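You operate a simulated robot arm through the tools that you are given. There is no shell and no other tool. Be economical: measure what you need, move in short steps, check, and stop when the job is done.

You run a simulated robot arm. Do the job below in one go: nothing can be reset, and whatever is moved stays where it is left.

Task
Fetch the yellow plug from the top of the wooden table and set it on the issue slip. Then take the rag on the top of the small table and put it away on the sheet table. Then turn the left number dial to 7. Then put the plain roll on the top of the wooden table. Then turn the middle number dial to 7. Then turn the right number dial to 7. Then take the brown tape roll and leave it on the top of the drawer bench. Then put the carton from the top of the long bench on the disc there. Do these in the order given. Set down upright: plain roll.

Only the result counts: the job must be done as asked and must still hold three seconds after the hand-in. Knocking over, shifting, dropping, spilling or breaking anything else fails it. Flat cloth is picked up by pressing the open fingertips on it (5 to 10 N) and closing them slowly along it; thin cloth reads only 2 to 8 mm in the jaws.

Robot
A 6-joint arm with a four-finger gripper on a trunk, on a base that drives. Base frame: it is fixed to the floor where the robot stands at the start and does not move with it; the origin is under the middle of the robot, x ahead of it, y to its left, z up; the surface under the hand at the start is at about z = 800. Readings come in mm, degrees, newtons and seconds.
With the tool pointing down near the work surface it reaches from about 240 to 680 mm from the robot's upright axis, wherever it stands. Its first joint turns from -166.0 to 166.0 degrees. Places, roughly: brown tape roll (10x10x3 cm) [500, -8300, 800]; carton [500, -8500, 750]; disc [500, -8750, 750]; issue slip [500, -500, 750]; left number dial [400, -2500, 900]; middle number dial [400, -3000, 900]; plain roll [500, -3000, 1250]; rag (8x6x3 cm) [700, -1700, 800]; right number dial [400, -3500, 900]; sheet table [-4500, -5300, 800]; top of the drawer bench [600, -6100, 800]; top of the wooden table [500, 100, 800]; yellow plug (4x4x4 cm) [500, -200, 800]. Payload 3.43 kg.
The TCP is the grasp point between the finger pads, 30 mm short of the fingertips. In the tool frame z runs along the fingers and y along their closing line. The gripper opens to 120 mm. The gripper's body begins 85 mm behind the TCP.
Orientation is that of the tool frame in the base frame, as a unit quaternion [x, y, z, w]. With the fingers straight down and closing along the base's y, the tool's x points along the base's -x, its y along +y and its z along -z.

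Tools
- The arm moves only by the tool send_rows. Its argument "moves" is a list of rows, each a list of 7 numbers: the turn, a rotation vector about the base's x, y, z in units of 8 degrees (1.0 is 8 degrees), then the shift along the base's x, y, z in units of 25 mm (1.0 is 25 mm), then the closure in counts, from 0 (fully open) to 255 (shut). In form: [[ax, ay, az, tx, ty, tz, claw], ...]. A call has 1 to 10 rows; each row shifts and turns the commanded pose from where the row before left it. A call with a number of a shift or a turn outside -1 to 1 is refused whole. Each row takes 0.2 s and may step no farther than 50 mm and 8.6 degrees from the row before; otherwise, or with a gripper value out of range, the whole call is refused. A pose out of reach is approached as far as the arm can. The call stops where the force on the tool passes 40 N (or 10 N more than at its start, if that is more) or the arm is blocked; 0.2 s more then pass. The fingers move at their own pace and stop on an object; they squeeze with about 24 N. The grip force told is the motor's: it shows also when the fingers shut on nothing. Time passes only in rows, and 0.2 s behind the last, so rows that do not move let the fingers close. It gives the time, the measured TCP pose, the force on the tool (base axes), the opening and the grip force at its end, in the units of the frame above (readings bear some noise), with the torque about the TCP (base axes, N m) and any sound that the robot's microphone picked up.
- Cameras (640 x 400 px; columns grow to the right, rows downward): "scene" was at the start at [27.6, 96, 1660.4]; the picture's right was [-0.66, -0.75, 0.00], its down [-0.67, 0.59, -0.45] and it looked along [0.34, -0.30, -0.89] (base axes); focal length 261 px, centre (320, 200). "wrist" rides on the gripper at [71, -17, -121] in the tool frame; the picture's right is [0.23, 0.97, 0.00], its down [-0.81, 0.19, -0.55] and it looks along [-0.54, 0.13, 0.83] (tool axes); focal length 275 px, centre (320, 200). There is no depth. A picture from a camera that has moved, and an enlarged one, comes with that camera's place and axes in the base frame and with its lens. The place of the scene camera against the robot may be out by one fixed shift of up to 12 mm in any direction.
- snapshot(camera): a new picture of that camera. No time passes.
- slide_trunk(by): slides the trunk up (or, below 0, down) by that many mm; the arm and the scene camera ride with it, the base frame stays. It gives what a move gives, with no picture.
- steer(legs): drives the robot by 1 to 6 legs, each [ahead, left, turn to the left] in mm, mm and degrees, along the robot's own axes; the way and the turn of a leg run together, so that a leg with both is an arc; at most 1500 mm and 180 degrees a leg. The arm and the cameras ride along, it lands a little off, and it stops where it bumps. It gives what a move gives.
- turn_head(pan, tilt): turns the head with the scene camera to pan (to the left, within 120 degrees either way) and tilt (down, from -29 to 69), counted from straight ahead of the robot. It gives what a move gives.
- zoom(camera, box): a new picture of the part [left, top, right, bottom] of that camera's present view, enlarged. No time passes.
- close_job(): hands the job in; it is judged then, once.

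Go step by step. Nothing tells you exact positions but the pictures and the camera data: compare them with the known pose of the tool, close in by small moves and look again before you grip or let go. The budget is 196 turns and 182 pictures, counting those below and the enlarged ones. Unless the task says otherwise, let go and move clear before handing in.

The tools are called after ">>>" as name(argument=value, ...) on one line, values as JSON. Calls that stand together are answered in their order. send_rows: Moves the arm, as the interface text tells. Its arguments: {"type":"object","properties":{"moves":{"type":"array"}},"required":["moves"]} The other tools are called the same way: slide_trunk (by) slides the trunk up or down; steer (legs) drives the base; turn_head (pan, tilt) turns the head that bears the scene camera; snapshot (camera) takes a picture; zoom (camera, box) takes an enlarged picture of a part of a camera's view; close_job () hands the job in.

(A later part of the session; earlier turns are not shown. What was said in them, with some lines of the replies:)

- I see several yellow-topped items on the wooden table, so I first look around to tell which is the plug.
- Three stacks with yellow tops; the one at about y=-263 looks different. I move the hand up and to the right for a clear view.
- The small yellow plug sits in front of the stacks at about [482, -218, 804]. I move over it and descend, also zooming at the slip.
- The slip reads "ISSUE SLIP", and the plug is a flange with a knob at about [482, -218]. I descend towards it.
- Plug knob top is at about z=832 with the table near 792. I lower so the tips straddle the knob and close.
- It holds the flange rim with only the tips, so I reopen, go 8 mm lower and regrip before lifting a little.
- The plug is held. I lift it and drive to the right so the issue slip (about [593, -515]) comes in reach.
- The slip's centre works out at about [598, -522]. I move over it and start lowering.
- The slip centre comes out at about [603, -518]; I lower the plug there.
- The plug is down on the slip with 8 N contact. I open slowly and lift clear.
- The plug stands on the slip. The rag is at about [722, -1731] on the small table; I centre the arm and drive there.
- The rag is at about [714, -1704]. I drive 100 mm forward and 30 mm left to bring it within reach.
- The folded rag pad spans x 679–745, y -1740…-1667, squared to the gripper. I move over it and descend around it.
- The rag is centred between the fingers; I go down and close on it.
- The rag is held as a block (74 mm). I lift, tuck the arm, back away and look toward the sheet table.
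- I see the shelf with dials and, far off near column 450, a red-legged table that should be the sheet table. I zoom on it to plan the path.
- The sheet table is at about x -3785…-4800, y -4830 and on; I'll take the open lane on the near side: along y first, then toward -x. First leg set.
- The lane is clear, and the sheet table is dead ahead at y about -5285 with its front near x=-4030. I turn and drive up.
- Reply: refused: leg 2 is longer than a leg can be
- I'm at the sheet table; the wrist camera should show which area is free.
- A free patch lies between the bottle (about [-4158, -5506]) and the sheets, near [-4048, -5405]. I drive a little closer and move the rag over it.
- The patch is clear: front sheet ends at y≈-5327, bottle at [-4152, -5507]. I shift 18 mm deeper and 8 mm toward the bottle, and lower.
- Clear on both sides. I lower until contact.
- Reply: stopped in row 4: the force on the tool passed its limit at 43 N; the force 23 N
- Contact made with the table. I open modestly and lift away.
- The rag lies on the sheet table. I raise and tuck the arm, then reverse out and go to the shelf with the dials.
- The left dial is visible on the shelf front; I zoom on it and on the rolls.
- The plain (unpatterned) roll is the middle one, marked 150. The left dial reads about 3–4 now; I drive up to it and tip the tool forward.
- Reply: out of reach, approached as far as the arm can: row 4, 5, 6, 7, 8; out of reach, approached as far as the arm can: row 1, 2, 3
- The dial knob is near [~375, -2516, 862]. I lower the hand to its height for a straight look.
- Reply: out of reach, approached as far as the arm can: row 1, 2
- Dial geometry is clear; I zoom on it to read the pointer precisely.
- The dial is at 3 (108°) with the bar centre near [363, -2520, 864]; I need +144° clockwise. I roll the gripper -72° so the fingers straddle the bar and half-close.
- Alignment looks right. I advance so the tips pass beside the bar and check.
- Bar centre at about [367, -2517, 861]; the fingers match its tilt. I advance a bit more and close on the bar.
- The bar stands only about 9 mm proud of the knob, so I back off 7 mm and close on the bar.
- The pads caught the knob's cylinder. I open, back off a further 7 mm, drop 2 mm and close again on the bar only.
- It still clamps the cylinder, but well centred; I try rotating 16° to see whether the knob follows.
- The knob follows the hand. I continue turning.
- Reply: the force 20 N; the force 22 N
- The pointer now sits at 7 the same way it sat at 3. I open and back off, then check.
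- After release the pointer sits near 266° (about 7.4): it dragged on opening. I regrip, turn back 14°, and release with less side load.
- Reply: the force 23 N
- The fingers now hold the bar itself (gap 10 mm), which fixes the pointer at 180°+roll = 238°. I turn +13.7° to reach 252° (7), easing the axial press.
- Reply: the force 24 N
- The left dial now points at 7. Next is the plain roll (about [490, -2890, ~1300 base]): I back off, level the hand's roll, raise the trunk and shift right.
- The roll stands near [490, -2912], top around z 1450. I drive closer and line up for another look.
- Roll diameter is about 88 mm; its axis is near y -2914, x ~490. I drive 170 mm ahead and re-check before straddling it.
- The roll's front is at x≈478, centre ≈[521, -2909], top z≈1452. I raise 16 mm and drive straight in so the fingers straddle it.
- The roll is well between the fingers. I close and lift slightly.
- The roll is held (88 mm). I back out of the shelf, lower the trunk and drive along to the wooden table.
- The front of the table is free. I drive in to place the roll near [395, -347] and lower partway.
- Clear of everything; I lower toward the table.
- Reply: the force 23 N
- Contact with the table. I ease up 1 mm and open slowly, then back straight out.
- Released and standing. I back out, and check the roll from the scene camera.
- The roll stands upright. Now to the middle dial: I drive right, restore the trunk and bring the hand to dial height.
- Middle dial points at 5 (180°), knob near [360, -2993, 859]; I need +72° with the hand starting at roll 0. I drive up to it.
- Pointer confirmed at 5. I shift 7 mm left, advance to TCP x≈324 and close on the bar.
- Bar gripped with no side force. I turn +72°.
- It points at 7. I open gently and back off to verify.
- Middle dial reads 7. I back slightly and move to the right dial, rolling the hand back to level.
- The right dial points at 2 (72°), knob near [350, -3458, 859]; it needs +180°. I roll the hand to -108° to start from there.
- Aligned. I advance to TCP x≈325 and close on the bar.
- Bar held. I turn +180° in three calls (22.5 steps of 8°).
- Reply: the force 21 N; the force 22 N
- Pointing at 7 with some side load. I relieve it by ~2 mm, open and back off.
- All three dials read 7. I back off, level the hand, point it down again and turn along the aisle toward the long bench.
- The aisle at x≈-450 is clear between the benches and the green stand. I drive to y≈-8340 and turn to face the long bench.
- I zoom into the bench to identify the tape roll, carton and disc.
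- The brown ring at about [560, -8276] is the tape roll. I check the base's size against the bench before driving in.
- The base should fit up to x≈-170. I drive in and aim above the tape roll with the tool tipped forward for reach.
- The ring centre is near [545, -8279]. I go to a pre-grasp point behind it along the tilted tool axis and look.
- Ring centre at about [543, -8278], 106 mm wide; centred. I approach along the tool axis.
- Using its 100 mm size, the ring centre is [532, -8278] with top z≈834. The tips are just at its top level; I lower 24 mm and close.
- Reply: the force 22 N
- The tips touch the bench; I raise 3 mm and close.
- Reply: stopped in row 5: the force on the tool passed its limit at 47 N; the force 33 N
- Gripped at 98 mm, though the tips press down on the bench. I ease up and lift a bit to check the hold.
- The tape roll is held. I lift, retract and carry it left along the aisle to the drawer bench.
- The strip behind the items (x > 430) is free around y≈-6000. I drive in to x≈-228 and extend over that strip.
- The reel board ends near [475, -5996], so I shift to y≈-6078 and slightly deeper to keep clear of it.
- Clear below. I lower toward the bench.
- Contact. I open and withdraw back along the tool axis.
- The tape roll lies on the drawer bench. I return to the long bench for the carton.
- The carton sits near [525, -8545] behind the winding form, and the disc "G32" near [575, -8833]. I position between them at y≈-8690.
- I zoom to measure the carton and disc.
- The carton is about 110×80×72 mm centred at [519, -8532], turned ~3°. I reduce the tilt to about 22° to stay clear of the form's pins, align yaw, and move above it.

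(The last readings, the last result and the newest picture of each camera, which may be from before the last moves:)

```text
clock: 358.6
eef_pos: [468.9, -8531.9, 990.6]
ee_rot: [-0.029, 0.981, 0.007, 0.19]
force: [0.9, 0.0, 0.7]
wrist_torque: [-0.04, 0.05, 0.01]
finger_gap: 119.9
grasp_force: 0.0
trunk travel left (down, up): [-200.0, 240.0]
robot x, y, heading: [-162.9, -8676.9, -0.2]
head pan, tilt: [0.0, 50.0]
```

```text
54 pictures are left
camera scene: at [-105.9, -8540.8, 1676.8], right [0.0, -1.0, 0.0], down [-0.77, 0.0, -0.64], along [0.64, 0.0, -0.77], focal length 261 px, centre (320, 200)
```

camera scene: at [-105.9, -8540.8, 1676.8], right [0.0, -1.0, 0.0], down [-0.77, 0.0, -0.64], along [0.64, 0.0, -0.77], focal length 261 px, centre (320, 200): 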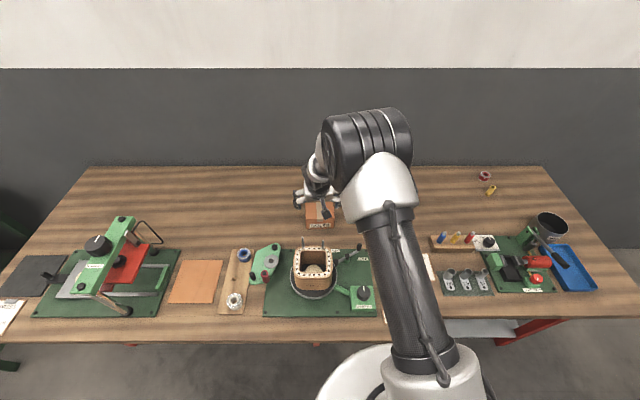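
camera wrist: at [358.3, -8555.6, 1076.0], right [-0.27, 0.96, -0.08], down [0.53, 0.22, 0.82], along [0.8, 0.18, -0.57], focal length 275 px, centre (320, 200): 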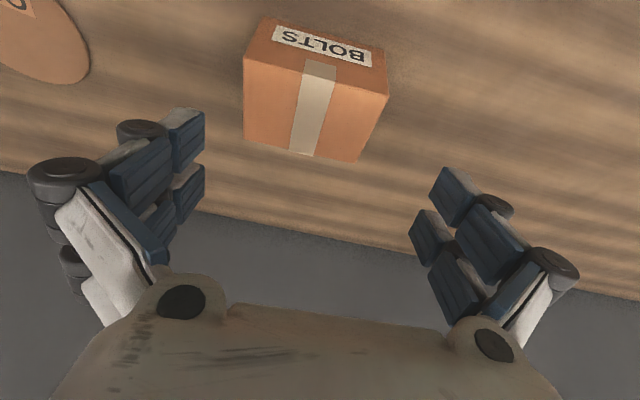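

Updated carton centre is [514, -8536], top z≈884, about 112 mm wide. I descend to just above it for a final alignment.

>>> send_rows(moves=[[0, 0, 0.12, 0.2, -0.16, -0.8, 0], [0, 0, 0, 0.2, 0, -0.8, 0], [0, 0, 0, 0.2, 0, -0.8, 0], [0, 0, 0, 0, 0, 0, 0]])

>>> snapshot(camera="wrist")

```text
clock: 359.6
eef_pos: [483.3, -8535.7, 930.0]
ee_rot: [-0.037, 0.981, 0.009, 0.189]
force: [-0.8, 0.6, -0.1]
wrist_torque: [0.01, -0.03, 0.01]
finger_gap: 120.0
grasp_force: 0.0
trunk travel left (down, up): [-200.0, 240.0]
robot x, y, heading: [-165.1, -8676.1, -0.1]
head pan, tilt: [0.0, 50.0]
```

```text
53 pictures are left
camera wrist: at [373.3, -8561.3, 1016.7], right [-0.29, 0.95, -0.08], down [0.53, 0.23, 0.82], along [0.8, 0.19, -0.57], focal length 275 px, centre (320, 200)
```

wrist: 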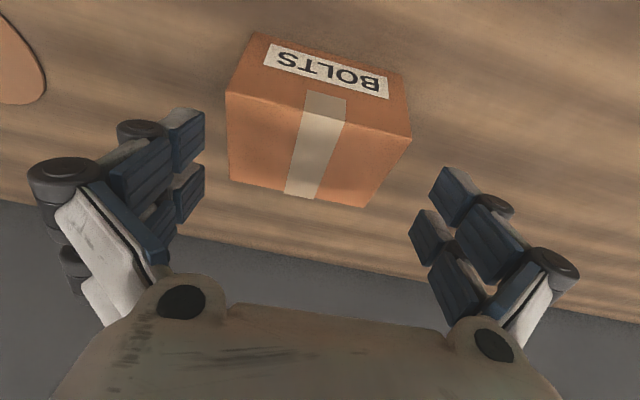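

Carton centre refined to [515.7, -8537], 111 mm wide, yaw ~4° — matched. I slide down along the tool axis in small steps.

>>> send_rows(moves=[[0, 0, 0, 0.15, -0.05, -0.4, 0], [0, 0, 0, 0.15, 0, -0.4, 0], [0, 0, 0, 0.15, 0, -0.4, 0], [0, 0, 0, 0.15, 0, -0.4, 0], [0, 0, 0, 0, 0, 0, 0]])

>>> snapshot(camera="wrist")

```text
clock: 360.8
eef_pos: [499.0, -8536.8, 890.1]
ee_rot: [-0.036, 0.981, 0.008, 0.19]
force: [-0.8, 0.5, 0.9]
wrist_torque: [-0.01, 0.01, -0.01]
finger_gap: 120.1
grasp_force: 0.0
trunk travel left (down, up): [-200.0, 240.0]
robot x, y, heading: [-162.8, -8678.7, -0.2]
head pan, tilt: [0.0, 50.0]
```

```text
52 pictures are left
camera wrist: at [389.8, -8562.5, 976.5], right [-0.29, 0.95, -0.08], down [0.53, 0.23, 0.82], along [0.8, 0.19, -0.57], focal length 275 px, centre (320, 200)
```

wrist: 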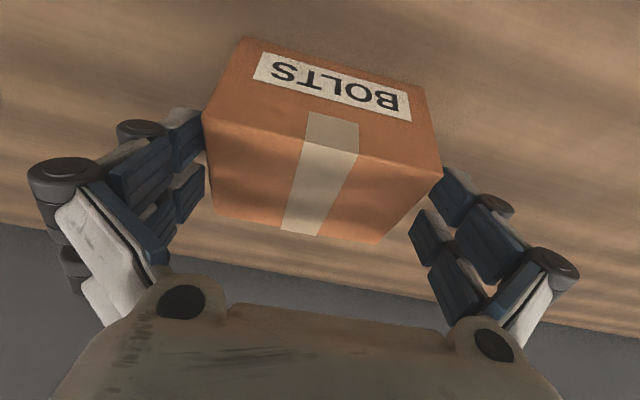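

Both fingers pass the sides with no contact force. I go on to mid height and close.

>>> send_rows(moves=[[0, 0, 0, 0.15, 0, -0.4, 0], [0, 0, 0, 0.15, 0, -0.4, 0], [0, 0, 0, 0.15, 0, -0.4, 0], [0, 0, 0, 0.1, 0, -0.3, 0], [0, 0, 0, 0, 0, 0, 0], [0, 0, 0, 0, 0, 0, 60], [0, 0, 0, 0, 0, 0, 150], [0, 0, 0, 0, 0, 0, 255], [0, 0, 0, 0, 0, 0, 255]])

>>> snapshot(camera="wrist")

```text
clock: 362.8
eef_pos: [512.3, -8537.2, 853.5]
ee_rot: [-0.036, 0.981, 0.008, 0.191]
force: [0.0, -4.0, 5.1]
wrist_torque: [0.1, 0.18, -0.05]
finger_gap: 110.4
grasp_force: 23.4
trunk travel left (down, up): [-200.0, 240.0]
robot x, y, heading: [-159.5, -8676.7, -0.0]
head pan, tilt: [0.0, 50.0]
```

```text
51 pictures are left
camera wrist: at [402.9, -8563.3, 939.7], right [-0.29, 0.95, -0.08], down [0.53, 0.23, 0.82], along [0.8, 0.19, -0.57], focal length 275 px, centre (320, 200)
```

wrist: 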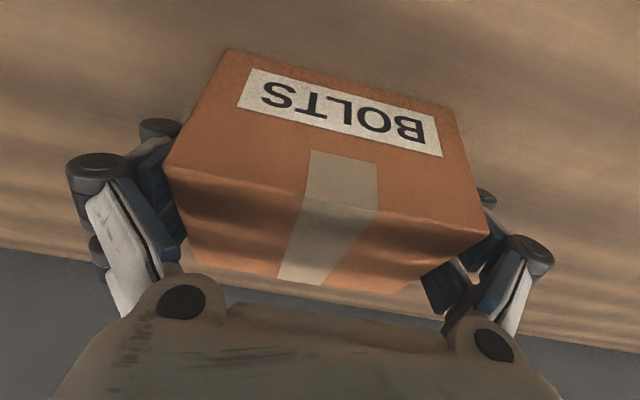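

Gripped at 110 mm. I lift slowly and check for slipping.

>>> send_rows(moves=[[0, 0, 0, 0, 0, 0.2, 255], [0, 0, 0, 0, 0, 0.4, 255], [0, 0, 0, 0, 0, 0.6, 255], [0, 0, 0, 0, 0, 0, 255], [0, 0, 0, 0, 0, 0, 255]])

>>> snapshot(camera="wrist")

```text
clock: 364.0
eef_pos: [513.2, -8535.6, 881.9]
ee_rot: [-0.037, 0.981, 0.009, 0.19]
force: [-0.4, 0.1, -5.0]
wrist_torque: [0.02, -0.01, 0.01]
finger_gap: 110.0
grasp_force: 24.0
trunk travel left (down, up): [-200.0, 240.0]
robot x, y, heading: [-159.7, -8678.4, 0.1]
head pan, tilt: [0.0, 50.0]
```

```text
50 pictures are left
camera wrist: at [403.3, -8562.1, 969.0], right [-0.29, 0.95, -0.08], down [0.53, 0.23, 0.82], along [0.8, 0.19, -0.57], focal length 275 px, centre (320, 200)
```

wrist: 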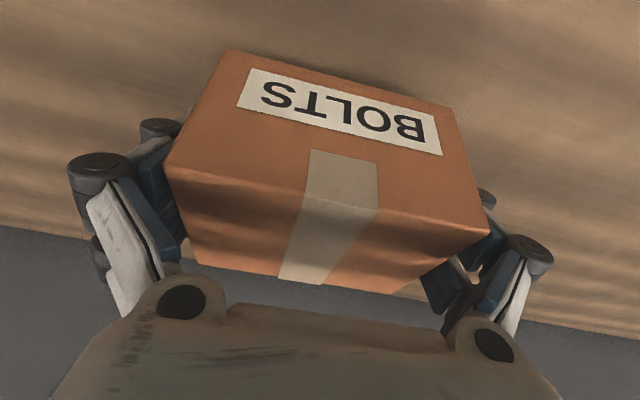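

Carton held (5 N). I lift, shift the base right and move the carton toward the disc.

>>> send_rows(moves=[[0, 0, 0, 0, 0, 1, 255], [0, 0, 0, 0, 0, 1, 255], [0, 0, 0, 0, 0, 1, 255], [0, 0, 0, 0, 0, 1, 255], [0, 0, 0, 0, 0, 1, 255], [0, 0, 0, 0, 0, 0, 255]])

>>> steer(legs=[[0, -170, 0]])

>>> snapshot(camera="scene")

>>> snapshot(camera="wrist")

```text
clock: 365.4
eef_pos: [511.9, -8534.8, 1007.1]
ee_rot: [-0.037, 0.981, 0.009, 0.189]
force: [0.4, -0.1, -6.6]
wrist_torque: [-0.01, 0.01, -0.02]
finger_gap: 109.9
grasp_force: 23.8
trunk travel left (down, up): [-200.0, 240.0]
robot x, y, heading: [-163.6, -8678.7, -0.1]
head pan, tilt: [0.0, 50.0]
```

```text
clock: 366.9
eef_pos: [512.5, -8705.4, 1007.6]
ee_rot: [-0.036, 0.981, 0.009, 0.189]
force: [0.1, -0.7, -6.2]
wrist_torque: [0.03, 0.03, 0.01]
finger_gap: 109.6
grasp_force: 23.8
trunk travel left (down, up): [-200.0, 240.0]
robot x, y, heading: [-163.5, -8845.7, -0.2]
head pan, tilt: [0.0, 50.0]
```

```text
49 pictures are left
camera scene: at [-105.2, -8710.0, 1676.8], right [0.0, -1.0, 0.0], down [-0.77, 0.0, -0.64], along [0.64, 0.0, -0.77], focal length 261 px, centre (320, 200)
```

scene: 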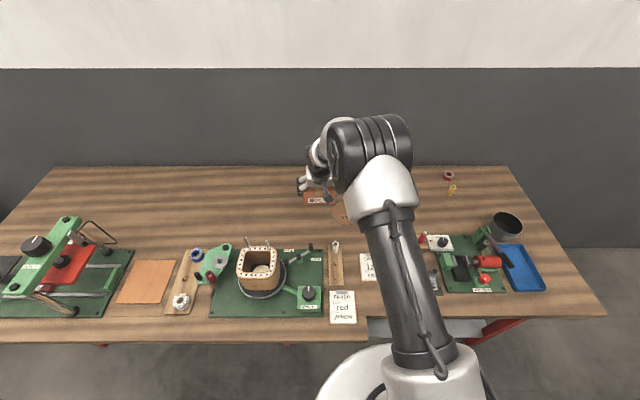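

```text
48 pictures are left
camera wrist: at [402.6, -8730.8, 1094.2], right [-0.29, 0.95, -0.08], down [0.53, 0.23, 0.82], along [0.8, 0.19, -0.57], focal length 275 px, centre (320, 200)
```

wrist: 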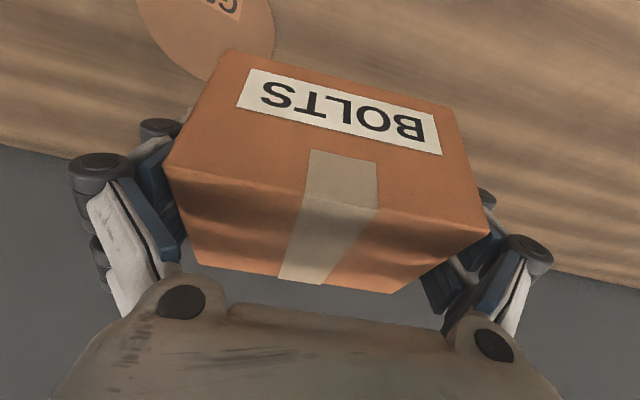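

Disc centre is about [560, -8820]. I move the carton over it (TCP ≈ [556, -8819]) and check.

>>> send_rows(moves=[[0, 0, 0, 0.44, -1, 0, 255], [0, 0, 0, 0.44, -1, 0, 255], [0, 0, 0, 0.44, -1, 0, 255], [0, 0, 0, 0.42, -1, 0, 255], [0, 0, 0, 0, -0.55, -1, 255], [0, 0, 0, 0, 0, -1, 255], [0, 0, 0, 0, 0, 0, 255]])

>>> snapshot(camera="wrist")

>>> zoom(camera="scene", box=[270, 130, 430, 230])

```text
clock: 368.4
eef_pos: [555.6, -8817.0, 958.0]
ee_rot: [-0.036, 0.981, 0.009, 0.189]
force: [-0.7, 0.4, -6.0]
wrist_torque: [-0.04, -0.03, -0.02]
finger_gap: 109.9
grasp_force: 24.3
trunk travel left (down, up): [-200.0, 240.0]
robot x, y, heading: [-163.8, -8848.2, -0.3]
head pan, tilt: [0.0, 50.0]
```

```text
47 pictures are left
camera wrist: at [446.5, -8843.5, 1044.1], right [-0.29, 0.95, -0.08], down [0.53, 0.23, 0.82], along [0.8, 0.19, -0.57], focal length 275 px, centre (320, 200)
```

wrist: 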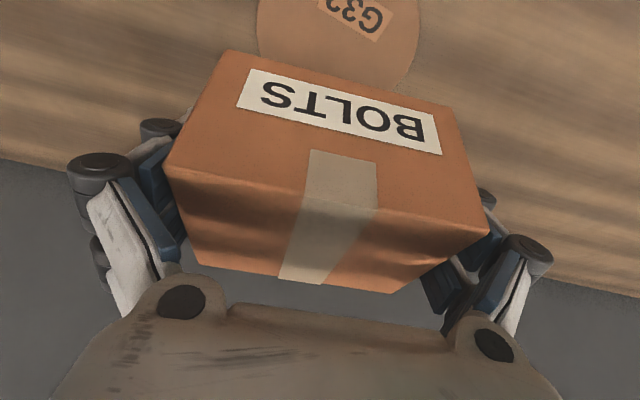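

```text
4.00 times, centred on (350, 180) of scene
camera zoom: at [-105.5, -8708.9, 1676.8], right [0.0, -1.0, 0.0], down [-0.77, 0.0, -0.64], along [0.64, 0.0, -0.77], focal length 1044 px, centre (200, 280)
```

zoom: 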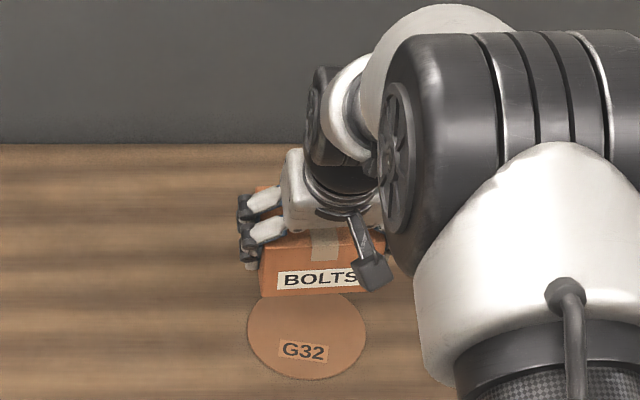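

Aligned within a few mm. I lower most of the way and check the overlap.

>>> send_rows(moves=[[0, 0, 0, -0.1, -0.03, -1, 255], [0, 0, 0, 0, 0, -1, 255], [0, 0, 0, 0, 0, -1, 255], [0, 0, 0, 0, 0, -0.4, 255], [0, 0, 0, 0, 0, 0, 255]])

>>> snapshot(camera="wrist")

>>> zoom(camera="scene", box=[270, 150, 430, 250])

```text
clock: 369.6
eef_pos: [553.2, -8819.4, 872.9]
ee_rot: [-0.036, 0.981, 0.008, 0.19]
force: [0.0, 0.0, -6.3]
wrist_torque: [0.02, -0.04, -0.03]
finger_gap: 110.0
grasp_force: 24.0
trunk travel left (down, up): [-200.0, 240.0]
robot x, y, heading: [-164.4, -8846.3, -0.1]
head pan, tilt: [0.0, 50.0]
```

```text
45 pictures are left
camera wrist: at [444.1, -8844.8, 958.4], right [-0.29, 0.95, -0.08], down [0.53, 0.23, 0.82], along [0.8, 0.19, -0.57], focal length 275 px, centre (320, 200)
```

wrist: 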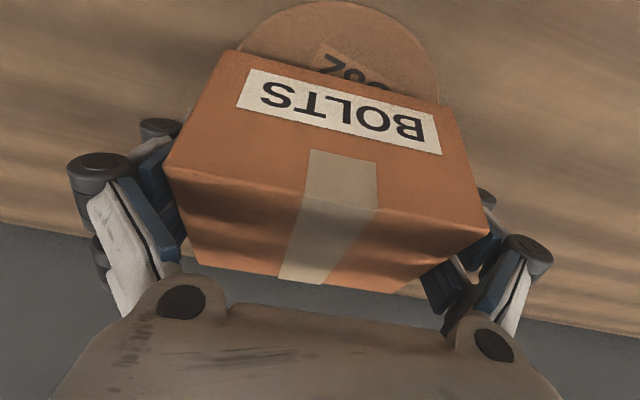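

```text
4.00 times, centred on (350, 200) of scene
camera zoom: at [-105.1, -8708.8, 1676.7], right [0.0, -1.0, 0.0], down [-0.77, 0.0, -0.64], along [0.64, 0.0, -0.77], focal length 1044 px, centre (200, 200)
```

zoom: 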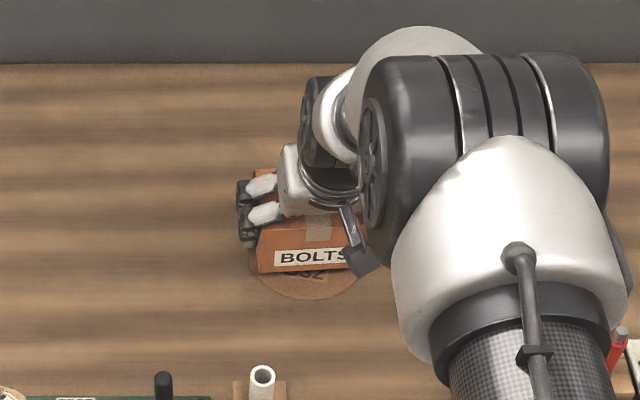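

Well centred (22 mm front margin as expected). I nudge 2 mm left and lower to contact.

>>> send_rows(moves=[[0, 0, 0, 0, 0.08, -0.3, 255], [0, 0, 0, 0, 0, -0.12, 255], [0, 0, 0, 0, 0, -0.1, 255], [0, 0, 0, 0, 0, 0, 255]])

```text
clock: 370.6
eef_pos: [553.1, -8817.3, 859.6]
ee_rot: [-0.036, 0.981, 0.009, 0.19]
force: [0.3, 0.3, -6.1]
wrist_torque: [0.03, 0.0, 0.02]
finger_gap: 109.8
grasp_force: 23.3
trunk travel left (down, up): [-200.0, 240.0]
robot x, y, heading: [-163.6, -8846.4, -0.1]
head pan, tilt: [0.0, 50.0]
```

>>> send_rows(moves=[[0, 0, 0, 0, 0, -0.08, 255], [0, 0, 0, 0, 0, -0.08, 255], [0, 0, 0, 0, 0, -0.08, 255], [0, 0, 0, 0, 0, 0, 255]])

```text
clock: 371.6
eef_pos: [553.1, -8816.7, 855.6]
ee_rot: [-0.036, 0.981, 0.008, 0.193]
force: [-1.8, 0.7, 12.0]
wrist_torque: [0.35, 0.32, -0.1]
finger_gap: 110.1
grasp_force: 24.1
trunk travel left (down, up): [-200.0, 240.0]
robot x, y, heading: [-162.5, -8847.5, 0.1]
head pan, tilt: [0.0, 50.0]
```

The carton rests on the disc. I open fully and withdraw along the tool axis.

>>> send_rows(moves=[[0, 0, 0, 0, 0, 0.04, 255], [0, 0, 0, 0, 0, 0, 40], [0, 0, 0, 0, 0, 0, 0], [0, 0, 0, 0, 0, 0, 0], [0, 0, 0, -0.15, 0, 0.4, 0], [0, 0, 0, -0.3, 0, 0.8, 0], [0, 0, 0, -0.4, 0, 1, 0], [0, 0, 0, -0.4, 0, 1, 0], [0, 0, 0, -0.4, 0, 1, 0], [0, 0, 0, -0.4, 0, 1, 0]])

>>> snapshot(camera="wrist")

>>> snapshot(camera="scene")

```text
clock: 373.9
eef_pos: [499.9, -8816.7, 984.6]
ee_rot: [-0.036, 0.981, 0.009, 0.19]
force: [-0.1, 0.4, -0.4]
wrist_torque: [0.02, -0.02, 0.02]
finger_gap: 119.9
grasp_force: 0.1
trunk travel left (down, up): [-200.0, 240.0]
robot x, y, heading: [-162.8, -8849.7, 0.1]
head pan, tilt: [0.0, 50.0]
```

```text
43 pictures are left
camera wrist: at [390.8, -8843.1, 1070.4], right [-0.29, 0.95, -0.08], down [0.53, 0.23, 0.82], along [0.8, 0.19, -0.57], focal length 275 px, centre (320, 200)
```

wrist: 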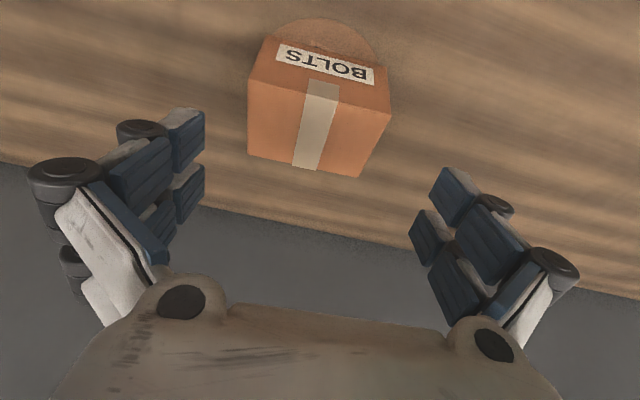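

```text
42 pictures are left
camera scene: at [-106.7, -8708.9, 1676.8], right [0.0, -1.0, 0.0], down [-0.77, 0.0, -0.64], along [0.64, 0.0, -0.77], focal length 261 px, centre (320, 200)
```

scene: 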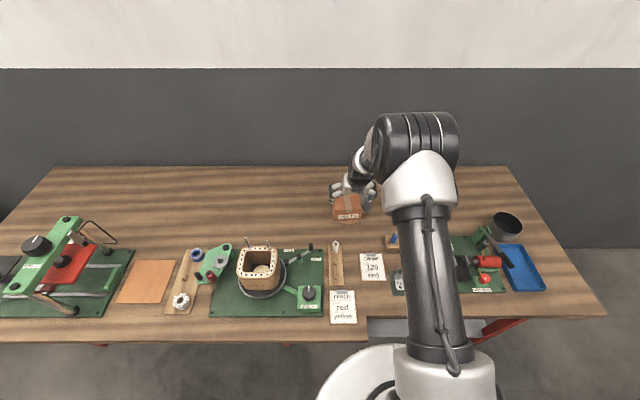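

The carton sits on the disc. I raise the hand clear and take one last look.

>>> send_rows(moves=[[0, 0, 0, -1, 0, 1, 0], [0, 0, 0, -1, 0, 1, 0], [0, 0, 0, -1, 0, 1, 0], [0, 0, 0, 0, 0, 0, 0]])

>>> zoom(camera="scene", box=[270, 150, 430, 250])

```text
clock: 374.9
eef_pos: [426.3, -8817.3, 1058.7]
ee_rot: [-0.037, 0.981, 0.009, 0.19]
force: [1.4, 0.0, -0.5]
wrist_torque: [-0.02, 0.01, -0.02]
finger_gap: 119.8
grasp_force: 0.0
trunk travel left (down, up): [-200.0, 240.0]
robot x, y, heading: [-162.1, -8842.6, -0.2]
head pan, tilt: [0.0, 50.0]
```

```text
4.00 times, centred on (350, 200) of scene
camera zoom: at [-104.8, -8708.8, 1676.7], right [0.0, -1.0, 0.0], down [-0.77, 0.0, -0.64], along [0.64, 0.0, -0.77], focal length 1044 px, centre (200, 200)
```

zoom: 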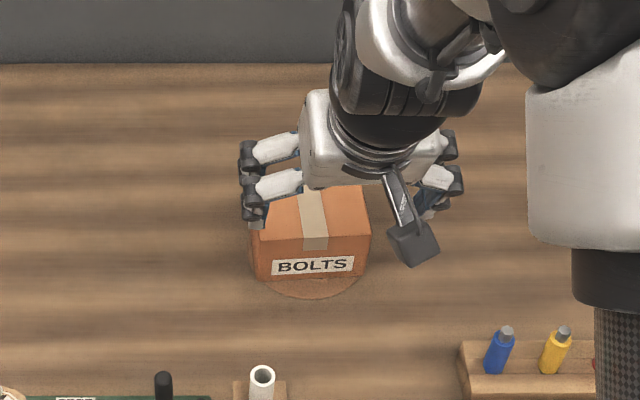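

The carton stands on the disc, every other step is done, and the hand is clear, so I hand the job in.

>>> close_job()

```text
The job is handed in.
```

I did all eight steps in the order given and handed the job in; the hand-in returned no verdict.

- **Yellow plug:** it stands on the issue slip.
- **Rag:** it lies on the sheet table, in the clear patch between the bottle and the sheets.
- **Number dials:** left, middle and right all point at 7. The left dial slipped to about 7.4 when I first let go, so I turned it back and checked it again.
- **Plain roll:** the one marked 150 stands upright near the front of the wooden table.
- **Brown tape roll:** it lies on the drawer bench, in the free strip behind the other items.
- **Carton:** the "BOLTS" box rests on the disc on the long bench, with its corners reaching slightly past the disc's edge.

I saw nothing else get knocked or moved.
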